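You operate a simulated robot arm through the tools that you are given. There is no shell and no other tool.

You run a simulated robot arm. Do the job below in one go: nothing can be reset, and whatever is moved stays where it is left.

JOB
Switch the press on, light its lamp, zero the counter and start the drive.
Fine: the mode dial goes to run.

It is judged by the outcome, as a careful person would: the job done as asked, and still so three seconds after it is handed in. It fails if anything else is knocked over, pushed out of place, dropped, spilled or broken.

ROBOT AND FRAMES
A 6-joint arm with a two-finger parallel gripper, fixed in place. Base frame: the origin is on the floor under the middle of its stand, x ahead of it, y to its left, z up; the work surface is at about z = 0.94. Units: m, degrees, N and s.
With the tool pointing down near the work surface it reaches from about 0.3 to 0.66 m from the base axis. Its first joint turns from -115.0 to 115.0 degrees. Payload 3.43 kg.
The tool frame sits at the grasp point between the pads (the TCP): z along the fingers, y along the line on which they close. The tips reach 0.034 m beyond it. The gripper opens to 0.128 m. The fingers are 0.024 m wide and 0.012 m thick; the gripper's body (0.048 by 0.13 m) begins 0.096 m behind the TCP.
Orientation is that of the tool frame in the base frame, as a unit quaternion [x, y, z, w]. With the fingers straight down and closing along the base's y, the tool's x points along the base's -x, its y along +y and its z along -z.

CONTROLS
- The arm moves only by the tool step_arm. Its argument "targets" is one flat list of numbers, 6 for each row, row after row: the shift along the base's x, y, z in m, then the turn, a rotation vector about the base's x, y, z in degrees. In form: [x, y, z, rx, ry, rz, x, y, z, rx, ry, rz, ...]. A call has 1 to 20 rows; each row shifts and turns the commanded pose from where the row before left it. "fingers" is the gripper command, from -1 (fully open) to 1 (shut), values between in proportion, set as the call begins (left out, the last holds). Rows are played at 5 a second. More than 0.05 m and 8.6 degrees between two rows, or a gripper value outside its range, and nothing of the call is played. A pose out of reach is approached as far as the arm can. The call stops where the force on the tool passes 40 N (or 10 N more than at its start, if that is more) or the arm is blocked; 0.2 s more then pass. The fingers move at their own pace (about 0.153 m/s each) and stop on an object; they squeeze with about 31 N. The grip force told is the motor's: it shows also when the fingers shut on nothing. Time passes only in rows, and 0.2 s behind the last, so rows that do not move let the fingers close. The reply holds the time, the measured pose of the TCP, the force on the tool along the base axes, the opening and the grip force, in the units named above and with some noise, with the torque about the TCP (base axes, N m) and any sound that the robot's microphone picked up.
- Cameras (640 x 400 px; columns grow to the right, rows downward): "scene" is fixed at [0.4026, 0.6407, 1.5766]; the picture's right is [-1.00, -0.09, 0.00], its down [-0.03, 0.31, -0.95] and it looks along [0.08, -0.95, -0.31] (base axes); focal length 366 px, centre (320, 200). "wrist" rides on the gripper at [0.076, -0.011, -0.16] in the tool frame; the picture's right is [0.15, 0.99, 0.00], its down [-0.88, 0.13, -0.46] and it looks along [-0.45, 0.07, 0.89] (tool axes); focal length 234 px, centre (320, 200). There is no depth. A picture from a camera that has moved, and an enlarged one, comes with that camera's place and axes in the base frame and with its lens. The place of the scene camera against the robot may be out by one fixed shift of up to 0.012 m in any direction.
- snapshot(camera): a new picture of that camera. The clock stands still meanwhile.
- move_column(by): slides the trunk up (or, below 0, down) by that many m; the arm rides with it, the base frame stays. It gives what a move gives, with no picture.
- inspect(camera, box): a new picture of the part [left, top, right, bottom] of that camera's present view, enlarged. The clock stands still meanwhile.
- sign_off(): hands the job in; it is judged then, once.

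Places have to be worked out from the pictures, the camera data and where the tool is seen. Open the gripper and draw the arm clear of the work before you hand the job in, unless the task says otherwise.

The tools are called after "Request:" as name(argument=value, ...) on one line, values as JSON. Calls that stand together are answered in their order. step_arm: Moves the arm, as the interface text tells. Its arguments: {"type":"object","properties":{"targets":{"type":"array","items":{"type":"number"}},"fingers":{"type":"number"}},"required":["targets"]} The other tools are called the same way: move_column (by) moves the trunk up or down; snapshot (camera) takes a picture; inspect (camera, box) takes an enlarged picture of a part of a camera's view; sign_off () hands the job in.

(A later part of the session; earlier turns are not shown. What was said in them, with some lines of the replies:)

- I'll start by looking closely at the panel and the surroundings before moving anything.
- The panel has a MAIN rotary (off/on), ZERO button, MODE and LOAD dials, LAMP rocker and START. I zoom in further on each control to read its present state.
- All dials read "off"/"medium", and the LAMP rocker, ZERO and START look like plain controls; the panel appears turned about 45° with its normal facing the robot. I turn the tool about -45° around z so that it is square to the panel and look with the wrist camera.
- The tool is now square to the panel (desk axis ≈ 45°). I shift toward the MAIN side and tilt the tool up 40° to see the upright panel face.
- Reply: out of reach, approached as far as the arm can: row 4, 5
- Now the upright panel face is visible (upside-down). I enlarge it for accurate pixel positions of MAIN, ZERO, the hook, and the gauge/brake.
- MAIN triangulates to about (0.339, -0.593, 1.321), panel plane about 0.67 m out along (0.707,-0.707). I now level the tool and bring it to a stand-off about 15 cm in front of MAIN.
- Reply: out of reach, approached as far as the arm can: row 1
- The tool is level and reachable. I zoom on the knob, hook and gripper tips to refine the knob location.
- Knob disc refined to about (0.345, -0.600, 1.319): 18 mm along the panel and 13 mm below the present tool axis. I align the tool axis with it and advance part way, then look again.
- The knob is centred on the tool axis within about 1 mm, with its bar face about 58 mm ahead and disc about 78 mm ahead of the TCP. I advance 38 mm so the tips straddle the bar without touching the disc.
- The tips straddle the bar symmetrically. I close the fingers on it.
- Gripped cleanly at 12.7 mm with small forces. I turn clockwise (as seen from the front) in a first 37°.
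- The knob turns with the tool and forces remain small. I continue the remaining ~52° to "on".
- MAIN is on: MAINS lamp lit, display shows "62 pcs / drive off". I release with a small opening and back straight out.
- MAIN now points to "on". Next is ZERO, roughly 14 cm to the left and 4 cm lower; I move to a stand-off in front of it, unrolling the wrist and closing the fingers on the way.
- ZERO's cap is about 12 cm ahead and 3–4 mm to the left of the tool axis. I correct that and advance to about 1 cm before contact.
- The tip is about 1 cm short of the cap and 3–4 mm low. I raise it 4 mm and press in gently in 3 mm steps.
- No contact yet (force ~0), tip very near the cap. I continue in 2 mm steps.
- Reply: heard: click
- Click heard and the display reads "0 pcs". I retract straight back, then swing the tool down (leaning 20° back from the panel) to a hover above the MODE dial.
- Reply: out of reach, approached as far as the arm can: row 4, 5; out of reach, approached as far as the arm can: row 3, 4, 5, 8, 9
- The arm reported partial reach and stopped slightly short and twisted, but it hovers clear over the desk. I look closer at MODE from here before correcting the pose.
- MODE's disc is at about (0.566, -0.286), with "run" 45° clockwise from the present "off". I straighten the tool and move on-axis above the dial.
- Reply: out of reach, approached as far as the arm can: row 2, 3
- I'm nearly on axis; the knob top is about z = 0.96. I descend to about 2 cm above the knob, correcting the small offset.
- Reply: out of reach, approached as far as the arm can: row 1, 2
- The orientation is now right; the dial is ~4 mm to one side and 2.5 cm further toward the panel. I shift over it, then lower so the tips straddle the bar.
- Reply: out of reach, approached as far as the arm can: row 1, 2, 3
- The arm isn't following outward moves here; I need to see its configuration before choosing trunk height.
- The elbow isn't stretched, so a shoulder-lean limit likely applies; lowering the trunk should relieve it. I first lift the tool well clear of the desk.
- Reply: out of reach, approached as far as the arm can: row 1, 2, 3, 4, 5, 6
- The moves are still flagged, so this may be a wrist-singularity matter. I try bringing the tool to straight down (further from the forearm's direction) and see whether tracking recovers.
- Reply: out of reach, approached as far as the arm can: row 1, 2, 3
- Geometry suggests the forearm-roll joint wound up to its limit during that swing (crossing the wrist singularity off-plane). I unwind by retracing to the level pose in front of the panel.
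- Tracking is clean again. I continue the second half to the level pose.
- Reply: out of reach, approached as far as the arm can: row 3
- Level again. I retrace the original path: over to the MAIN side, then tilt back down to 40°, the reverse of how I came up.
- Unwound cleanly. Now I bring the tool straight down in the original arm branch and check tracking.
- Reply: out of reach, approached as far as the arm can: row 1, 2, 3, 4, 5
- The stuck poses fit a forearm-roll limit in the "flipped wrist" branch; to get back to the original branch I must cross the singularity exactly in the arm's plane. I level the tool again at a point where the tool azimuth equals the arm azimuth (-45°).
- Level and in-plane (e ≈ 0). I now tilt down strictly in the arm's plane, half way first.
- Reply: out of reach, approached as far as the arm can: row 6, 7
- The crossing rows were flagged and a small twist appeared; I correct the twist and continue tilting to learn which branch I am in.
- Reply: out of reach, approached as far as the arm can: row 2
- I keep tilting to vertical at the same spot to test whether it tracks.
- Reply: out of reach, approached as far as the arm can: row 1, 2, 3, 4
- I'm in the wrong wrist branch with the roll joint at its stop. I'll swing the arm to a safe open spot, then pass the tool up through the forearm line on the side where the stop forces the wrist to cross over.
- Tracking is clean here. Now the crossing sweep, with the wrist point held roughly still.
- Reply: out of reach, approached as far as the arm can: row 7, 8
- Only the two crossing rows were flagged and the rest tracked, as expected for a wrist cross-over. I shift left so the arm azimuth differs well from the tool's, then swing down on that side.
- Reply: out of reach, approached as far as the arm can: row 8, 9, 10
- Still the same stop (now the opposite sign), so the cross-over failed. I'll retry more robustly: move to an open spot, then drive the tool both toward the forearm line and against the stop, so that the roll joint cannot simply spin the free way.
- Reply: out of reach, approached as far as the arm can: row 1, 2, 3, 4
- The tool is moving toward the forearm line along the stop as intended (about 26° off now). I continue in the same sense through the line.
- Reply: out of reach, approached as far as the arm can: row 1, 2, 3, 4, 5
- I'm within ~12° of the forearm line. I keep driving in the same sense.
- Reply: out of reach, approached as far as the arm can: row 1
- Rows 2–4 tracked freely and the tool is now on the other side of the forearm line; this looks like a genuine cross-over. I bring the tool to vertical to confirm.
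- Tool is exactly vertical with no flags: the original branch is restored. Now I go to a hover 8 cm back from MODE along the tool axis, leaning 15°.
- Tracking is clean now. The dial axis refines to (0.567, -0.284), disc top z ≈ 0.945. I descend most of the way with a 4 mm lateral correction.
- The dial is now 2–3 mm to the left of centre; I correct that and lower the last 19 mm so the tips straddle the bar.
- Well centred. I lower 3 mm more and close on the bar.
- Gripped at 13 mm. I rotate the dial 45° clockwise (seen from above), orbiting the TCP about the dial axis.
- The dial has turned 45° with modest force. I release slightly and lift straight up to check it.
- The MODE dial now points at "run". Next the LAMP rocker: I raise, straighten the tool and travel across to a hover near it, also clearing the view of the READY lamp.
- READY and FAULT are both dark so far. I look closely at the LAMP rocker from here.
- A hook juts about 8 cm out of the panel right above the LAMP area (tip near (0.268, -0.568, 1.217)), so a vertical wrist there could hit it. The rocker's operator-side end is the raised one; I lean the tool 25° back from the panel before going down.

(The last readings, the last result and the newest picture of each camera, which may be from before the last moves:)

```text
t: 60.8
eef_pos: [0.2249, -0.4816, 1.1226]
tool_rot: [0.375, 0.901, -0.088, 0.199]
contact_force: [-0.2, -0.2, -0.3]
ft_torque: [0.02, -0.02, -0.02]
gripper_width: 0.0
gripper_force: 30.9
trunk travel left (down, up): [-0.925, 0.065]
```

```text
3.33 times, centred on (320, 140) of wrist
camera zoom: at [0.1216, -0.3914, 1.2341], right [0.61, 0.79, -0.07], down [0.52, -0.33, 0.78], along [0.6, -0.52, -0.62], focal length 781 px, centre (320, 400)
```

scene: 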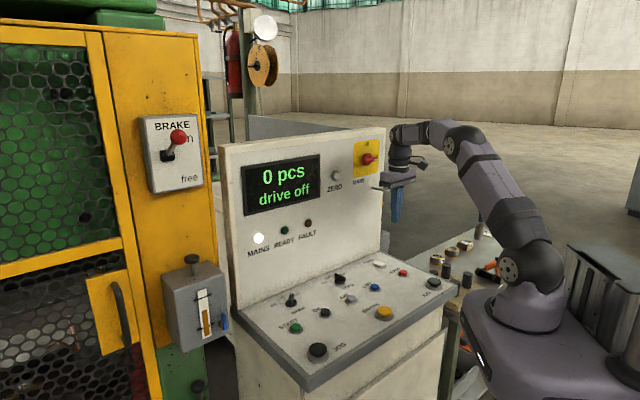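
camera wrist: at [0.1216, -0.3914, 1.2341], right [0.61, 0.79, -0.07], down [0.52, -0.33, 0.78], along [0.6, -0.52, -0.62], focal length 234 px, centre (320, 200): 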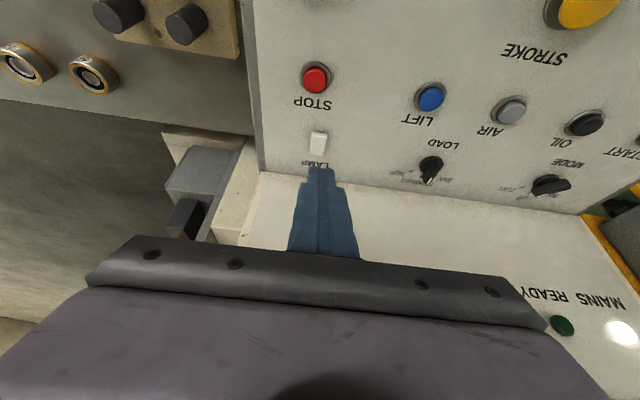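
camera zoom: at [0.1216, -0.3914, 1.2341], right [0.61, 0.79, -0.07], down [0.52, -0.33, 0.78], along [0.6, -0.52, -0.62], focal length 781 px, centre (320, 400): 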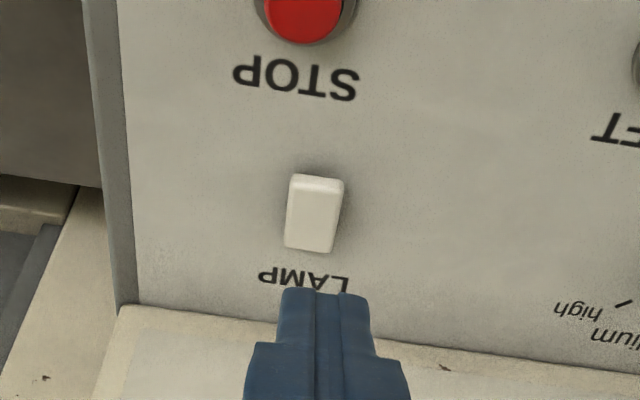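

The rocker lies from about (0.274, -0.534) (raised end) to (0.304, -0.564). I move to a hover just above the raised end, with the wrist staying well back from the hook.

Request:
step_arm(targets=[0.0128, -0.0134, -0.0232, 0, 0, 0, 0.0128, -0.0134, -0.0232, 0, 0, 0, 0.0128, -0.0134, -0.0232, 0, 0, 0, 0.0127, -0.0134, -0.0232, 0, 0, 0])

Request:
inspect(camera="wrist", box=[240, 80, 400, 200])

Request:
inspect(camera="scene", box=[340, 160, 460, 300])

```text
t: 61.8
eef_pos: [0.2792, -0.5366, 1.0295]
tool_rot: [0.375, 0.901, -0.087, 0.198]
contact_force: [0.1, -0.1, 0.1]
ft_torque: [0.01, 0.01, 0.0]
gripper_width: 0.0
gripper_force: 30.4
trunk travel left (down, up): [-0.925, 0.065]
```

```text
3.33 times, centred on (320, 140) of wrist
camera zoom: at [0.1745, -0.4448, 1.1417], right [0.61, 0.79, -0.07], down [0.52, -0.33, 0.78], along [0.59, -0.51, -0.62], focal length 781 px, centre (320, 400)
```

zoom: 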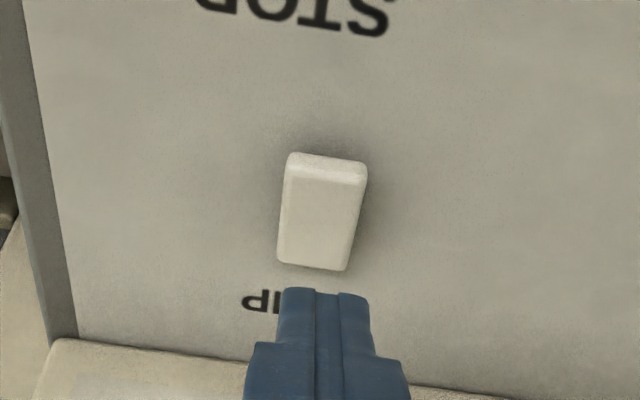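

```text
2.86 times, centred on (400, 230) of scene
camera zoom: at [0.4026, 0.6407, 1.5766], right [-1.0, -0.09, 0.0], down [-0.03, 0.31, -0.95], along [0.08, -0.95, -0.31], focal length 1047 px, centre (91, 114)
```

zoom: 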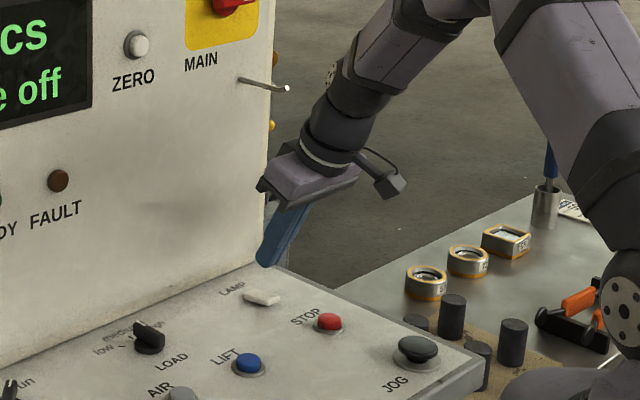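

Good alignment; I shift 5 mm toward the raised end and come down to just above contact, then press in small steps.

Request:
step_arm(targets=[-0.0045, 0.0025, -0.012, 0, 0, 0, 0, 0, -0.012, 0, 0, 0, 0, 0, -0.005, 0, 0, 0])

Request:
inspect(camera="wrist", box=[240, 80, 400, 200])

Request:
inspect(camera="scene", box=[350, 220, 430, 290])

```text
t: 62.6
eef_pos: [0.2727, -0.5312, 0.9992]
tool_rot: [0.376, 0.901, -0.088, 0.199]
contact_force: [0.2, 0.4, 0.4]
ft_torque: [-0.02, -0.02, 0.0]
gripper_width: 0.0004
gripper_force: 30.7
trunk travel left (down, up): [-0.925, 0.065]
```

```text
3.33 times, centred on (320, 140) of wrist
camera zoom: at [0.1687, -0.4404, 1.1121], right [0.61, 0.79, -0.07], down [0.52, -0.33, 0.78], along [0.6, -0.51, -0.62], focal length 781 px, centre (320, 400)
```

zoom: 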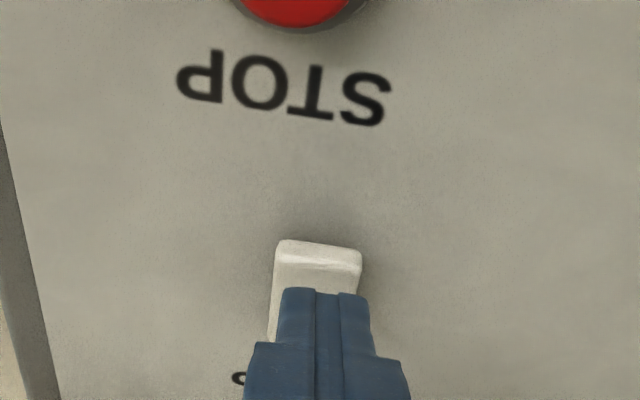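

```text
5.71 times, centred on (390, 255) of scene
camera zoom: at [0.4026, 0.6407, 1.5766], right [-1.0, -0.09, 0.0], down [-0.03, 0.31, -0.95], along [0.08, -0.95, -0.31], focal length 2094 px, centre (-80, -114)
```

zoom: 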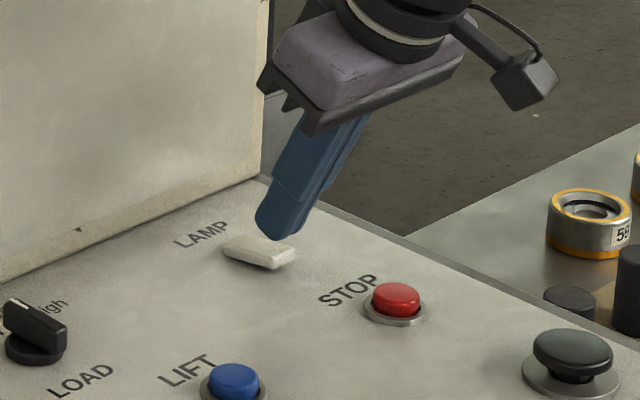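

The tip is right over the raised end. I press down in 2 mm steps, watching the force.

Request:
step_arm(targets=[0, 0, -0.002, 0, 0, 0, 0, 0, -0.002, 0, 0, 0, 0, 0, -0.002, 0, 0, 0, 0, 0, -0.002, 0, 0, 0])

Request:
inspect(camera="scene", box=[350, 220, 430, 290])

```text
t: 63.6
eef_pos: [0.272, -0.5317, 0.9909]
tool_rot: [0.375, 0.901, -0.087, 0.198]
contact_force: [-0.1, 0.4, -1.0]
ft_torque: [-0.01, 0.0, 0.0]
gripper_width: 0.0
gripper_force: 30.8
trunk travel left (down, up): [-0.925, 0.065]
```

```text
5.71 times, centred on (390, 255) of scene
camera zoom: at [0.4026, 0.6407, 1.5766], right [-1.0, -0.09, 0.0], down [-0.03, 0.31, -0.95], along [0.08, -0.95, -0.31], focal length 2094 px, centre (-80, -114)
```

zoom: 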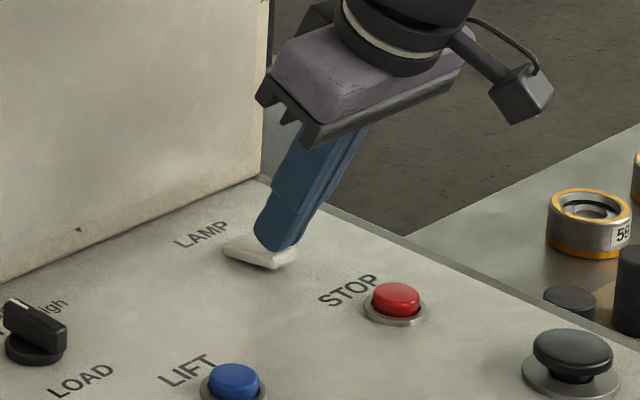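

No contact yet, the tip is almost on the rocker. I continue in 2 mm steps.

Request:
step_arm(targets=[0, 0, -0.002, 0, 0, 0, 0, 0, -0.002, 0, 0, 0, 0, 0, -0.002, 0, 0, 0])

Request:
inspect(camera="scene", box=[350, 220, 430, 290])

Request:
snapshot(camera="scene")

```text
t: 64.4
eef_pos: [0.2733, -0.5336, 0.9839]
tool_rot: [0.375, 0.901, -0.087, 0.199]
contact_force: [0.2, -0.4, 0.1]
ft_torque: [-0.04, 0.01, -0.02]
gripper_width: 0.0
gripper_force: 31.1
trunk travel left (down, up): [-0.925, 0.065]
heard: click
```

```text
5.71 times, centred on (390, 255) of scene
camera zoom: at [0.4026, 0.6407, 1.5766], right [-1.0, -0.09, 0.0], down [-0.03, 0.31, -0.95], along [0.08, -0.95, -0.31], focal length 2094 px, centre (-80, -114)
```

zoom: 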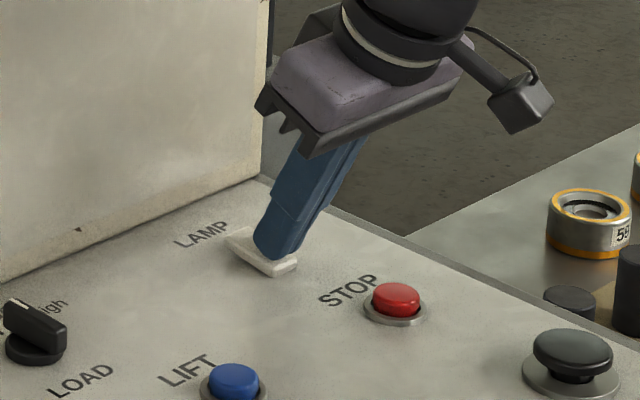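

```text
taken
```

scene: 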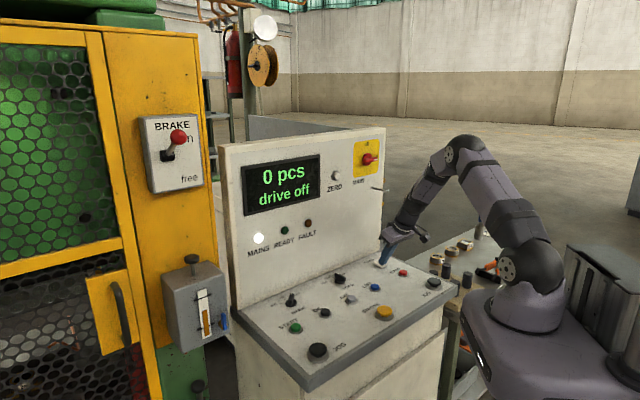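

Click heard and the inside of the press is now lit. I lift off and back away from the hook, and look at the panel lamps, brake and oil box before starting the drive.

Request:
step_arm(targets=[0, 0, 0.015, 0, 0, 0, -0.01, 0.01, 0.03, 0, 0, 0, -0.015, 0.015, 0.035, 0, 0, 0, -0.015, 0.015, 0.035, 0, 0, 0, -0.01, 0.02, 0.03, 0, 0, 0])

Request:
inspect(camera="scene", box=[100, 90, 260, 370])

Request:
inspect(camera="scene", box=[150, 245, 240, 355])

Request:
inspect(camera="scene", box=[220, 130, 420, 290])

Request:
inspect(camera="scene", box=[0, 0, 220, 400])

```text
t: 65.6
eef_pos: [0.2219, -0.47, 1.1283]
tool_rot: [0.376, 0.901, -0.088, 0.198]
contact_force: [-0.9, 0.4, -0.1]
ft_torque: [-0.03, 0.02, -0.04]
gripper_width: 0.0
gripper_force: 30.9
trunk travel left (down, up): [-0.925, 0.065]
```

```text
1.43 times, centred on (180, 230) of scene
camera zoom: at [0.4026, 0.6407, 1.5766], right [-1.0, -0.09, 0.0], down [-0.03, 0.31, -0.95], along [0.08, -0.95, -0.31], focal length 524 px, centre (520, 157)
```

zoom: 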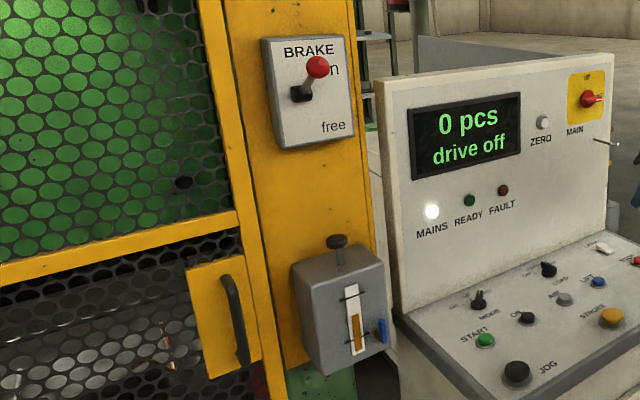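

```text
3.64 times, centred on (195, 300) of scene
camera zoom: at [0.4026, 0.6407, 1.5766], right [-1.0, -0.09, 0.0], down [-0.03, 0.31, -0.95], along [0.08, -0.95, -0.31], focal length 1333 px, centre (774, -164)
```

zoom: 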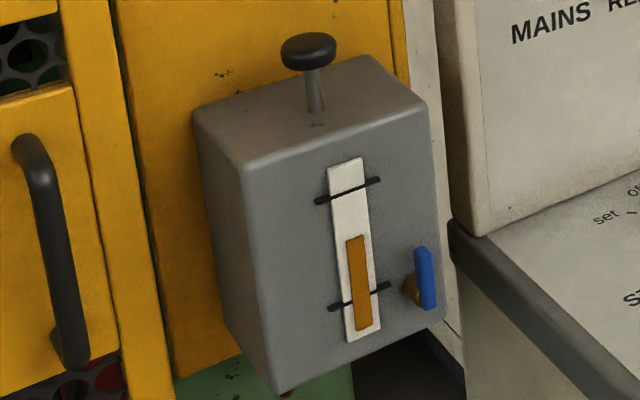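

```text
2.50 times, centred on (320, 210) of scene
camera zoom: at [0.4026, 0.6407, 1.5766], right [-1.0, -0.09, 0.0], down [-0.03, 0.31, -0.95], along [0.08, -0.95, -0.31], focal length 916 px, centre (320, 175)
```

zoom: 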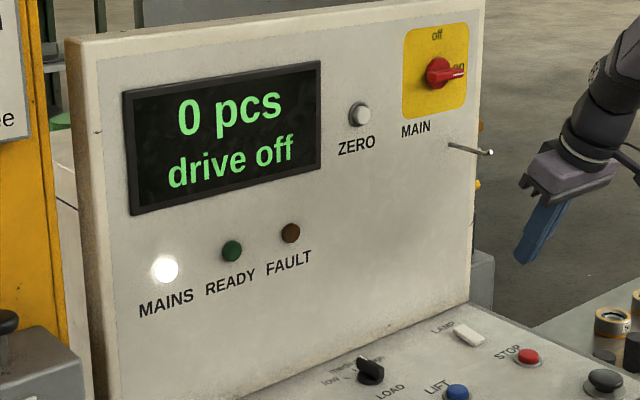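

```text
1.00 times, centred on (110, 200) of scene (not enlarged: the box is as wide or as high as the picture)
camera zoom: at [0.4026, 0.6407, 1.5766], right [-1.0, -0.09, 0.0], down [-0.03, 0.31, -0.95], along [0.08, -0.95, -0.31], focal length 366 px, centre (530, 200)
```

zoom: 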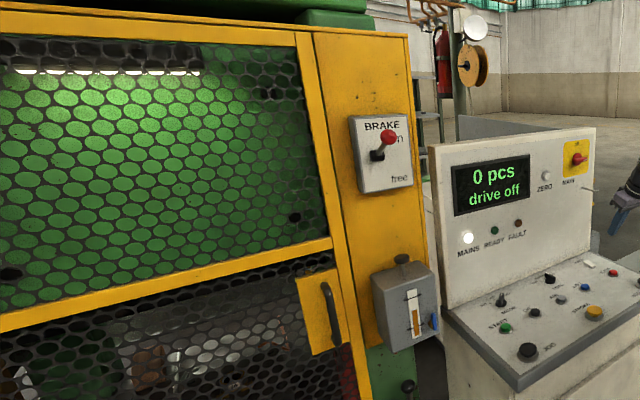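

The press's interior light is on; LAMP is done. Level marks look normal. Now START: I move to a hover above it with the tool vertical.

Request:
step_arm(targets=[0.0346, 0.0336, -0.002, 1.98, 1.95, 0, 0.0346, 0.0336, -0.002, 1.98, 1.95, 0, 0.0346, 0.0336, -0.002, 1.98, 1.95, 0, 0.0346, 0.0336, -0.002, 1.98, 1.95, 0, 0.0346, 0.0336, -0.002, 1.98, 1.95, 0, 0.0346, 0.0336, -0.002, 1.98, 1.95, 0, 0.0346, 0.0336, -0.002, 1.98, 1.95, 0, 0.0346, 0.0336, -0.002, 1.98, 1.95, 0, 0.034, 0.033, -0.002, 1.98, 1.95, 0])

Request:
inspect(camera="wrist", box=[220, 80, 420, 220])

Request:
inspect(camera="scene", box=[250, 240, 370, 360])

```text
t: 67.6
eef_pos: [0.536, -0.1706, 1.1098]
tool_rot: [0.384, 0.923, -0.004, -0.002]
contact_force: [0.9, 0.3, 0.7]
ft_torque: [-0.01, 0.05, 0.0]
gripper_width: 0.0
gripper_force: 30.9
trunk travel left (down, up): [-0.925, 0.065]
```

```text
2.86 times, centred on (320, 150) of wrist
camera zoom: at [0.4742, -0.1225, 1.2701], right [0.6, 0.8, -0.01], down [0.72, -0.53, 0.45], along [0.36, -0.28, -0.89], focal length 669 px, centre (320, 343)
```

zoom: 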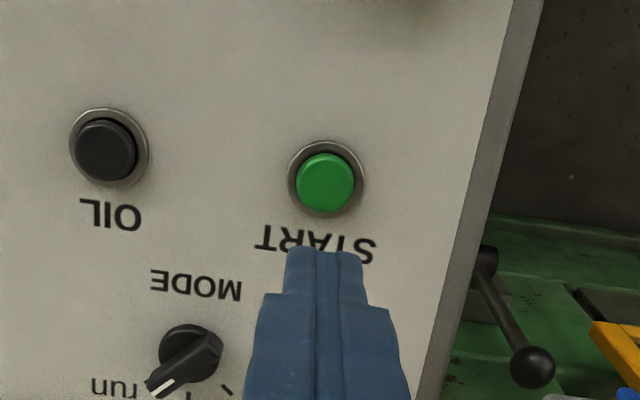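

```text
3.33 times, centred on (310, 300) of scene
camera zoom: at [0.4026, 0.6407, 1.5766], right [-1.0, -0.09, 0.0], down [-0.03, 0.31, -0.95], along [0.08, -0.95, -0.31], focal length 1222 px, centre (353, -133)
```

zoom: 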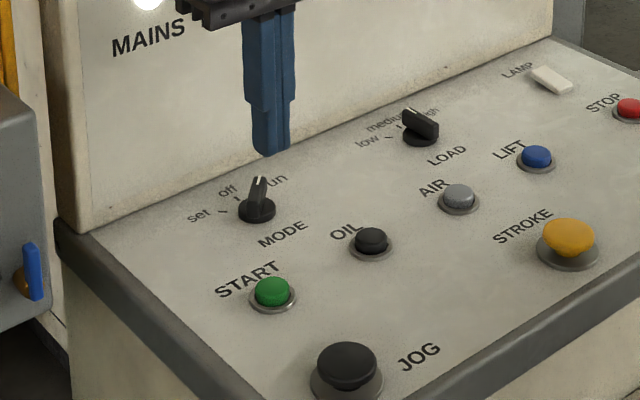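

START's cap is at about (0.535, -0.167). I align (4 mm) and descend to roughly 2 cm above it.

Request:
step_arm(targets=[-0.001, 0.0036, -0.025, 0, 0, 0, 0, 0, -0.025, 0, 0, 0, 0, 0, -0.025, 0, 0, 0, 0, 0, -0.025, 0, 0, 0])

Request:
inspect(camera="wrist", box=[220, 80, 420, 220])

Request:
inspect(camera="scene", box=[250, 260, 350, 360])

```text
t: 68.6
eef_pos: [0.5317, -0.1677, 1.012]
tool_rot: [0.383, 0.924, -0.004, -0.001]
contact_force: [-0.2, 0.2, -0.4]
ft_torque: [0.02, 0.01, -0.01]
gripper_width: 0.0
gripper_force: 30.9
trunk travel left (down, up): [-0.925, 0.065]
```

```text
2.86 times, centred on (320, 150) of wrist
camera zoom: at [0.4695, -0.1204, 1.1712], right [0.6, 0.8, -0.01], down [0.72, -0.53, 0.45], along [0.36, -0.28, -0.89], focal length 669 px, centre (320, 343)
```

zoom: 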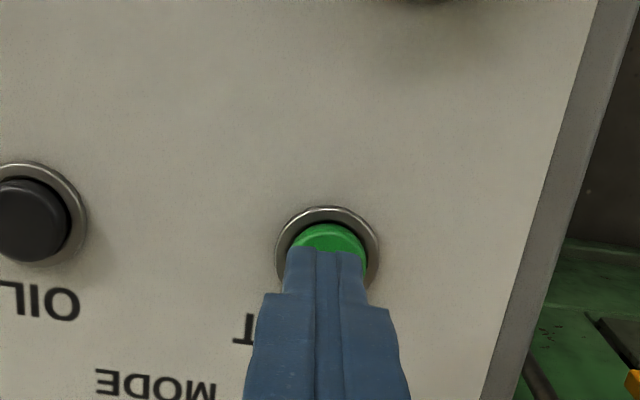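

```text
4.00 times, centred on (300, 310) of scene
camera zoom: at [0.4026, 0.6407, 1.5766], right [-1.0, -0.09, 0.0], down [-0.03, 0.31, -0.95], along [0.08, -0.95, -0.31], focal length 1466 px, centre (400, -240)
```

zoom: 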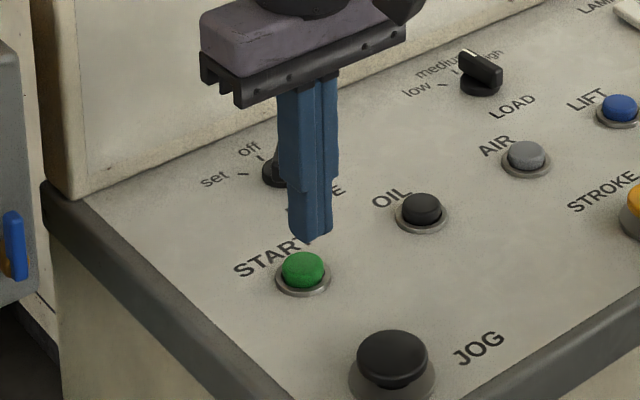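

Tip about 2 cm above the cap, 4 mm off to one side. I correct and lower toward contact.

Request:
step_arm(targets=[0.0026, 0.0026, 0, 0, 0, 0, 0, 0, -0.01, 0, 0, 0, 0, 0, -0.005, 0, 0, 0, 0, 0, -0.003, 0, 0, 0])

Request:
inspect(camera="scene", box=[250, 260, 350, 360])

Request:
inspect(camera="wrist", box=[220, 80, 420, 220])

```text
t: 69.6
eef_pos: [0.5337, -0.1656, 0.9928]
tool_rot: [0.384, 0.923, -0.003, 0.0]
contact_force: [0.1, 1.0, -0.1]
ft_torque: [-0.04, 0.02, -0.02]
gripper_width: 0.0
gripper_force: 31.3
trunk travel left (down, up): [-0.925, 0.065]
```

```text
4.00 times, centred on (300, 310) of scene
camera zoom: at [0.4026, 0.6407, 1.5766], right [-1.0, -0.09, 0.0], down [-0.03, 0.31, -0.95], along [0.08, -0.95, -0.31], focal length 1466 px, centre (400, -240)
```

zoom: 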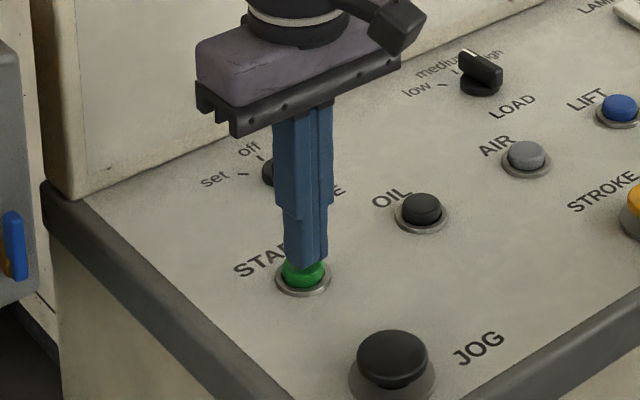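

```text
2.86 times, centred on (320, 150) of wrist
camera zoom: at [0.4725, -0.1181, 1.1522], right [0.6, 0.8, -0.01], down [0.72, -0.53, 0.45], along [0.36, -0.28, -0.89], focal length 669 px, centre (320, 343)
```

zoom: 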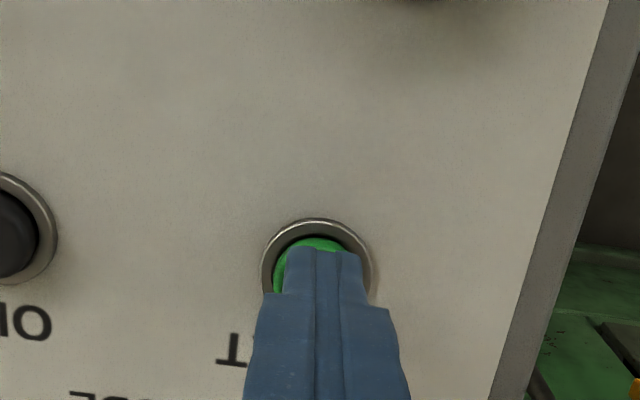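

The tip is just above the cap and centred. I press in 2 mm steps.

Request:
step_arm(targets=[0, 0, -0.002, 0, 0, 0, 0, 0, -0.002, 0, 0, 0, 0, 0, -0.002, 0, 0, 0])

Request:
snapshot(camera="scene")

```text
t: 70.4
eef_pos: [0.5349, -0.1639, 0.9853]
tool_rot: [0.383, 0.924, -0.002, -0.002]
contact_force: [-2.1, -0.2, 2.3]
ft_torque: [0.01, 0.02, 0.02]
gripper_width: 0.0
gripper_force: 31.2
trunk travel left (down, up): [-0.925, 0.065]
```

```text
taken
```

scene: 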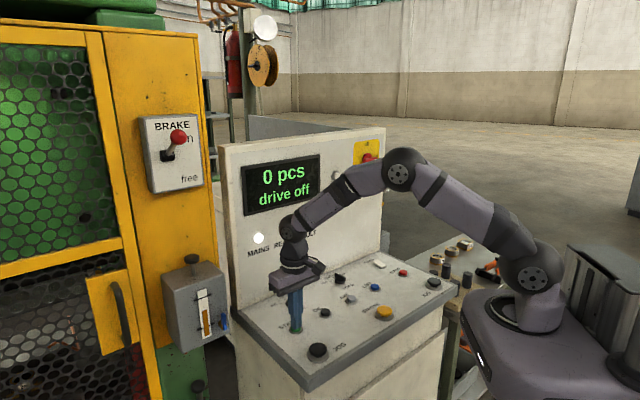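

Light contact (about 2 N) and no click yet. I press a little further.

Request:
step_arm(targets=[0, 0, -0.002, 0, 0, 0, 0, 0, -0.001, 0, 0, 0])

Request:
inspect(camera="scene", box=[220, 130, 420, 340])

```text
t: 71.0
eef_pos: [0.5347, -0.1645, 0.9845]
tool_rot: [0.383, 0.924, -0.004, -0.001]
contact_force: [-1.6, 1.1, 1.2]
ft_torque: [0.05, 0.01, 0.02]
gripper_width: 0.0
gripper_force: 30.3
trunk travel left (down, up): [-0.925, 0.065]
heard: click
```

```text
1.90 times, centred on (320, 235) of scene
camera zoom: at [0.4026, 0.6407, 1.5766], right [-1.0, -0.09, 0.0], down [-0.03, 0.31, -0.95], along [0.08, -0.95, -0.31], focal length 698 px, centre (320, 133)
```

zoom: 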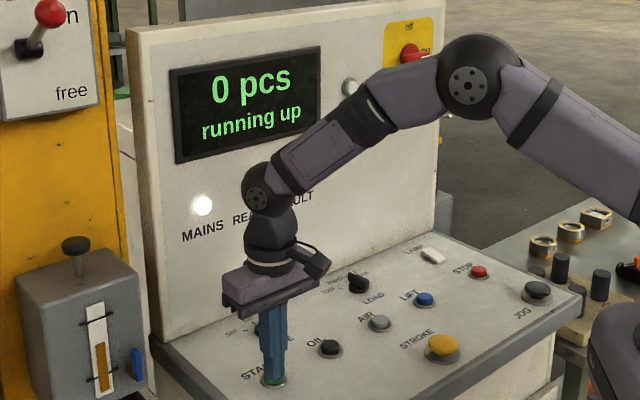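

Click heard and the display says "running up". I hold still a couple of seconds to see how it develops before releasing.

Request:
step_arm(targets=[0, 0, 0, 0, 0, 0, 0, 0, 0, 0, 0, 0, 0, 0, 0, 0, 0, 0, 0, 0, 0, 0, 0, 0, 0, 0, 0, 0, 0, 0])

Request:
inspect(camera="scene", box=[220, 130, 420, 340])

```text
t: 72.2
eef_pos: [0.5359, -0.1651, 0.9831]
tool_rot: [0.384, 0.923, -0.002, -0.002]
contact_force: [-0.5, 1.8, 2.1]
ft_torque: [0.05, 0.0, -0.04]
gripper_width: 0.0
gripper_force: 30.9
trunk travel left (down, up): [-0.925, 0.065]
```

```text
1.90 times, centred on (320, 235) of scene
camera zoom: at [0.4026, 0.6407, 1.5766], right [-1.0, -0.09, 0.0], down [-0.03, 0.31, -0.95], along [0.08, -0.95, -0.31], focal length 698 px, centre (320, 133)
```

zoom: 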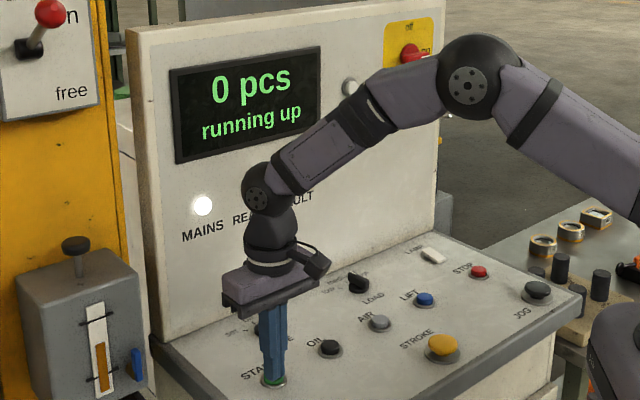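

Still running up. I keep holding a few more seconds.

Request:
step_arm(targets=[0, 0, 0, 0, 0, 0, 0, 0, 0, 0, 0, 0, 0, 0, 0, 0, 0, 0, 0, 0, 0, 0, 0, 0, 0, 0, 0, 0, 0, 0, 0, 0, 0, 0, 0, 0, 0, 0, 0, 0, 0, 0, 0, 0, 0, 0, 0, 0, 0, 0, 0, 0, 0, 0, 0, 0, 0, 0, 0, 0])

Request:
inspect(camera="scene", box=[220, 130, 420, 340])

```text
t: 74.4
eef_pos: [0.5364, -0.1651, 0.9853]
tool_rot: [0.383, 0.924, -0.003, -0.001]
contact_force: [0.4, 0.3, 1.7]
ft_torque: [0.0, -0.05, -0.03]
gripper_width: 0.0
gripper_force: 30.6
trunk travel left (down, up): [-0.925, 0.065]
```

```text
1.90 times, centred on (320, 235) of scene
camera zoom: at [0.4026, 0.6407, 1.5766], right [-1.0, -0.09, 0.0], down [-0.03, 0.31, -0.95], along [0.08, -0.95, -0.31], focal length 698 px, centre (320, 133)
```

zoom: 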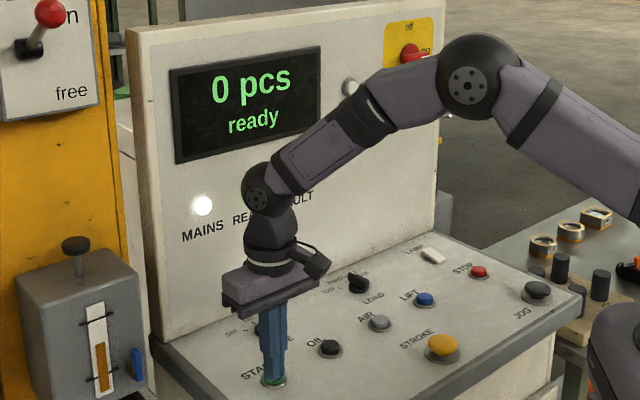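

The display now reads "ready". I lift straight up off START and draw back to a clear pose, opening the gripper only once clear.

Request:
step_arm(targets=[0, 0, 0.01, 0, 0, 0, 0, 0, 0.03, 0, 0, 0, 0, 0, 0.04, 0, 0, 0, 0, 0, 0.04, 0, 0, 0, 0, 0, 0.04, 0, 0, 0, -0.035, -0.007, 0.027, 0, 0, 0, -0.035, -0.007, 0.027, 0, 0, 0, -0.035, -0.007, 0.027, 0, 0, 0, -0.035, -0.007, 0.027, 0, 0, 0, -0.035, -0.007, 0.027, 0, 0, 0])

Request:
step_arm(targets=[-0.01, 0, 0.03, 0, 0, 0, -0.01, 0, 0.03, 0, 0, 0, 0, 0, 0, 0, 0, 0, 0, 0, 0, 0, 0, 0], fingers=-1)

Request:
snapshot(camera="scene")

Request:
inspect(camera="scene", box=[220, 130, 420, 265])

Request:
inspect(camera="scene", box=[220, 240, 460, 390])

```text
t: 76.6
eef_pos: [0.3552, -0.2018, 1.282]
tool_rot: [0.384, 0.923, -0.002, -0.001]
contact_force: [0.4, -0.1, 0.1]
ft_torque: [0.0, -0.03, 0.0]
gripper_width: 0.0003
gripper_force: 30.6
trunk travel left (down, up): [-0.925, 0.065]
```

```text
t: 77.6
eef_pos: [0.3388, -0.2004, 1.342]
tool_rot: [0.384, 0.923, -0.003, -0.002]
contact_force: [0.4, -0.1, -0.8]
ft_torque: [0.02, 0.01, 0.0]
gripper_width: 0.1282
gripper_force: 0.0
trunk travel left (down, up): [-0.925, 0.065]
```

```text
taken
```

scene: 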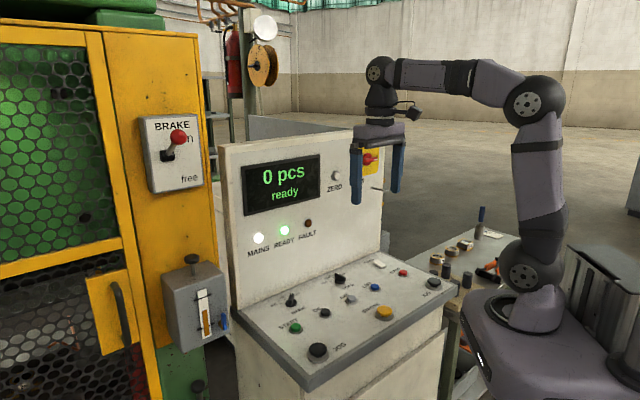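

```text
2.96 times, centred on (320, 198) of scene
camera zoom: at [0.4026, 0.6407, 1.5766], right [-1.0, -0.09, 0.0], down [-0.03, 0.31, -0.95], along [0.08, -0.95, -0.31], focal length 1086 px, centre (320, 207)
```

zoom: 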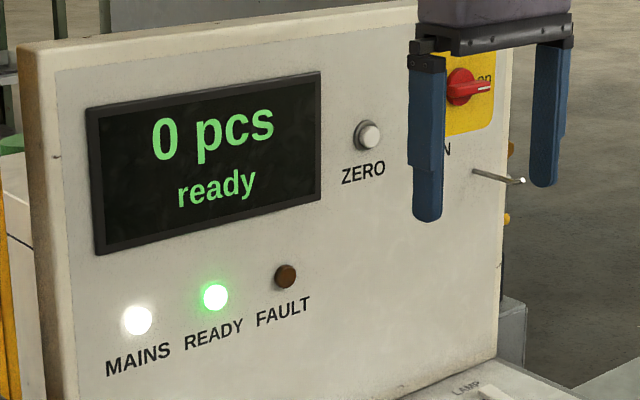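

```text
2.67 times, centred on (340, 315) of scene
camera zoom: at [0.4026, 0.6407, 1.5766], right [-1.0, -0.09, 0.0], down [-0.03, 0.31, -0.95], along [0.08, -0.95, -0.31], focal length 977 px, centre (267, -107)
```

zoom: 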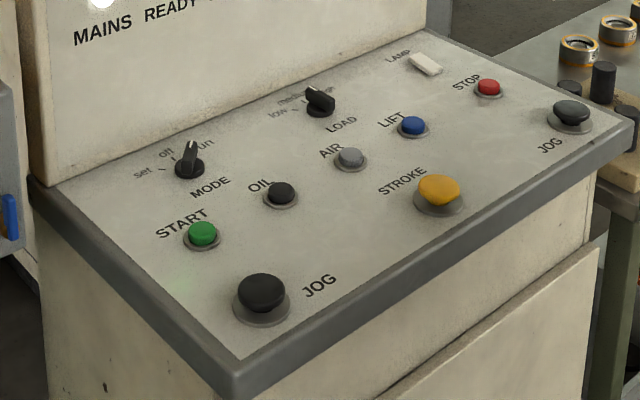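

MAINS and READY are lit, FAULT dark, counter 0, drive ready, MODE at run, interior light on. I wait a few seconds more and check that it holds.

Request:
step_arm(targets=[0, 0, 0, 0, 0, 0, 0, 0, 0, 0, 0, 0, 0, 0, 0, 0, 0, 0, 0, 0, 0, 0, 0, 0, 0, 0, 0, 0, 0, 0, 0, 0, 0, 0, 0, 0, 0, 0, 0, 0, 0, 0, 0, 0, 0, 0, 0, 0, 0, 0, 0, 0, 0, 0, 0, 0, 0, 0, 0, 0, 0, 0, 0, 0, 0, 0, 0, 0, 0, 0, 0, 0, 0, 0, 0, 0, 0, 0, 0, 0, 0, 0, 0, 0, 0, 0, 0, 0, 0, 0, 0, 0, 0, 0, 0, 0])

Request:
snapshot(camera="scene")

```text
t: 81.0
eef_pos: [0.3383, -0.199, 1.3418]
tool_rot: [0.384, 0.923, -0.003, -0.002]
contact_force: [0.0, 0.5, -0.7]
ft_torque: [0.01, 0.0, 0.03]
gripper_width: 0.1277
gripper_force: 0.1
trunk travel left (down, up): [-0.925, 0.065]
```

```text
taken
```

scene: 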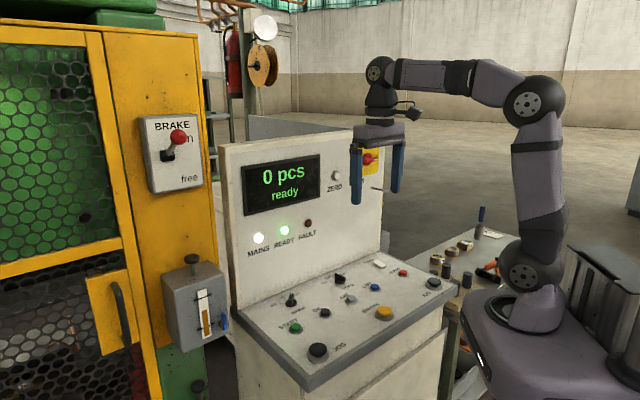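

The state has held steady for several seconds: "0 pcs / ready", MAINS and READY lit, lamp on, MODE at run, and the arm is open and clear. I hand the job in.

Request:
sign_off()

```text
The job is handed in.
```

The press is on and its drive is running. I handed the job in after the state had held steady for several seconds.

- **Main switch:** it is turned to "on", and the MAINS lamp is lit.
- **Lamp:** the light inside the press is on.
- **Counter:** it was zeroed from 62 and now reads "0 pcs".
- **Mode dial:** it points to "run".
- **Drive:** it ran up after I pressed START. The display reads "ready", the READY lamp is lit and the FAULT lamp is dark.

I left the brake lever at "on", because the drive started without releasing it. The load dial and the other controls were not touched.

The gripper is open and the arm is clear of the panel. Part way through, the arm's wrist got stuck at a joint limit, so it made several extra moves in the air in front of the panel. None of them touched anything.
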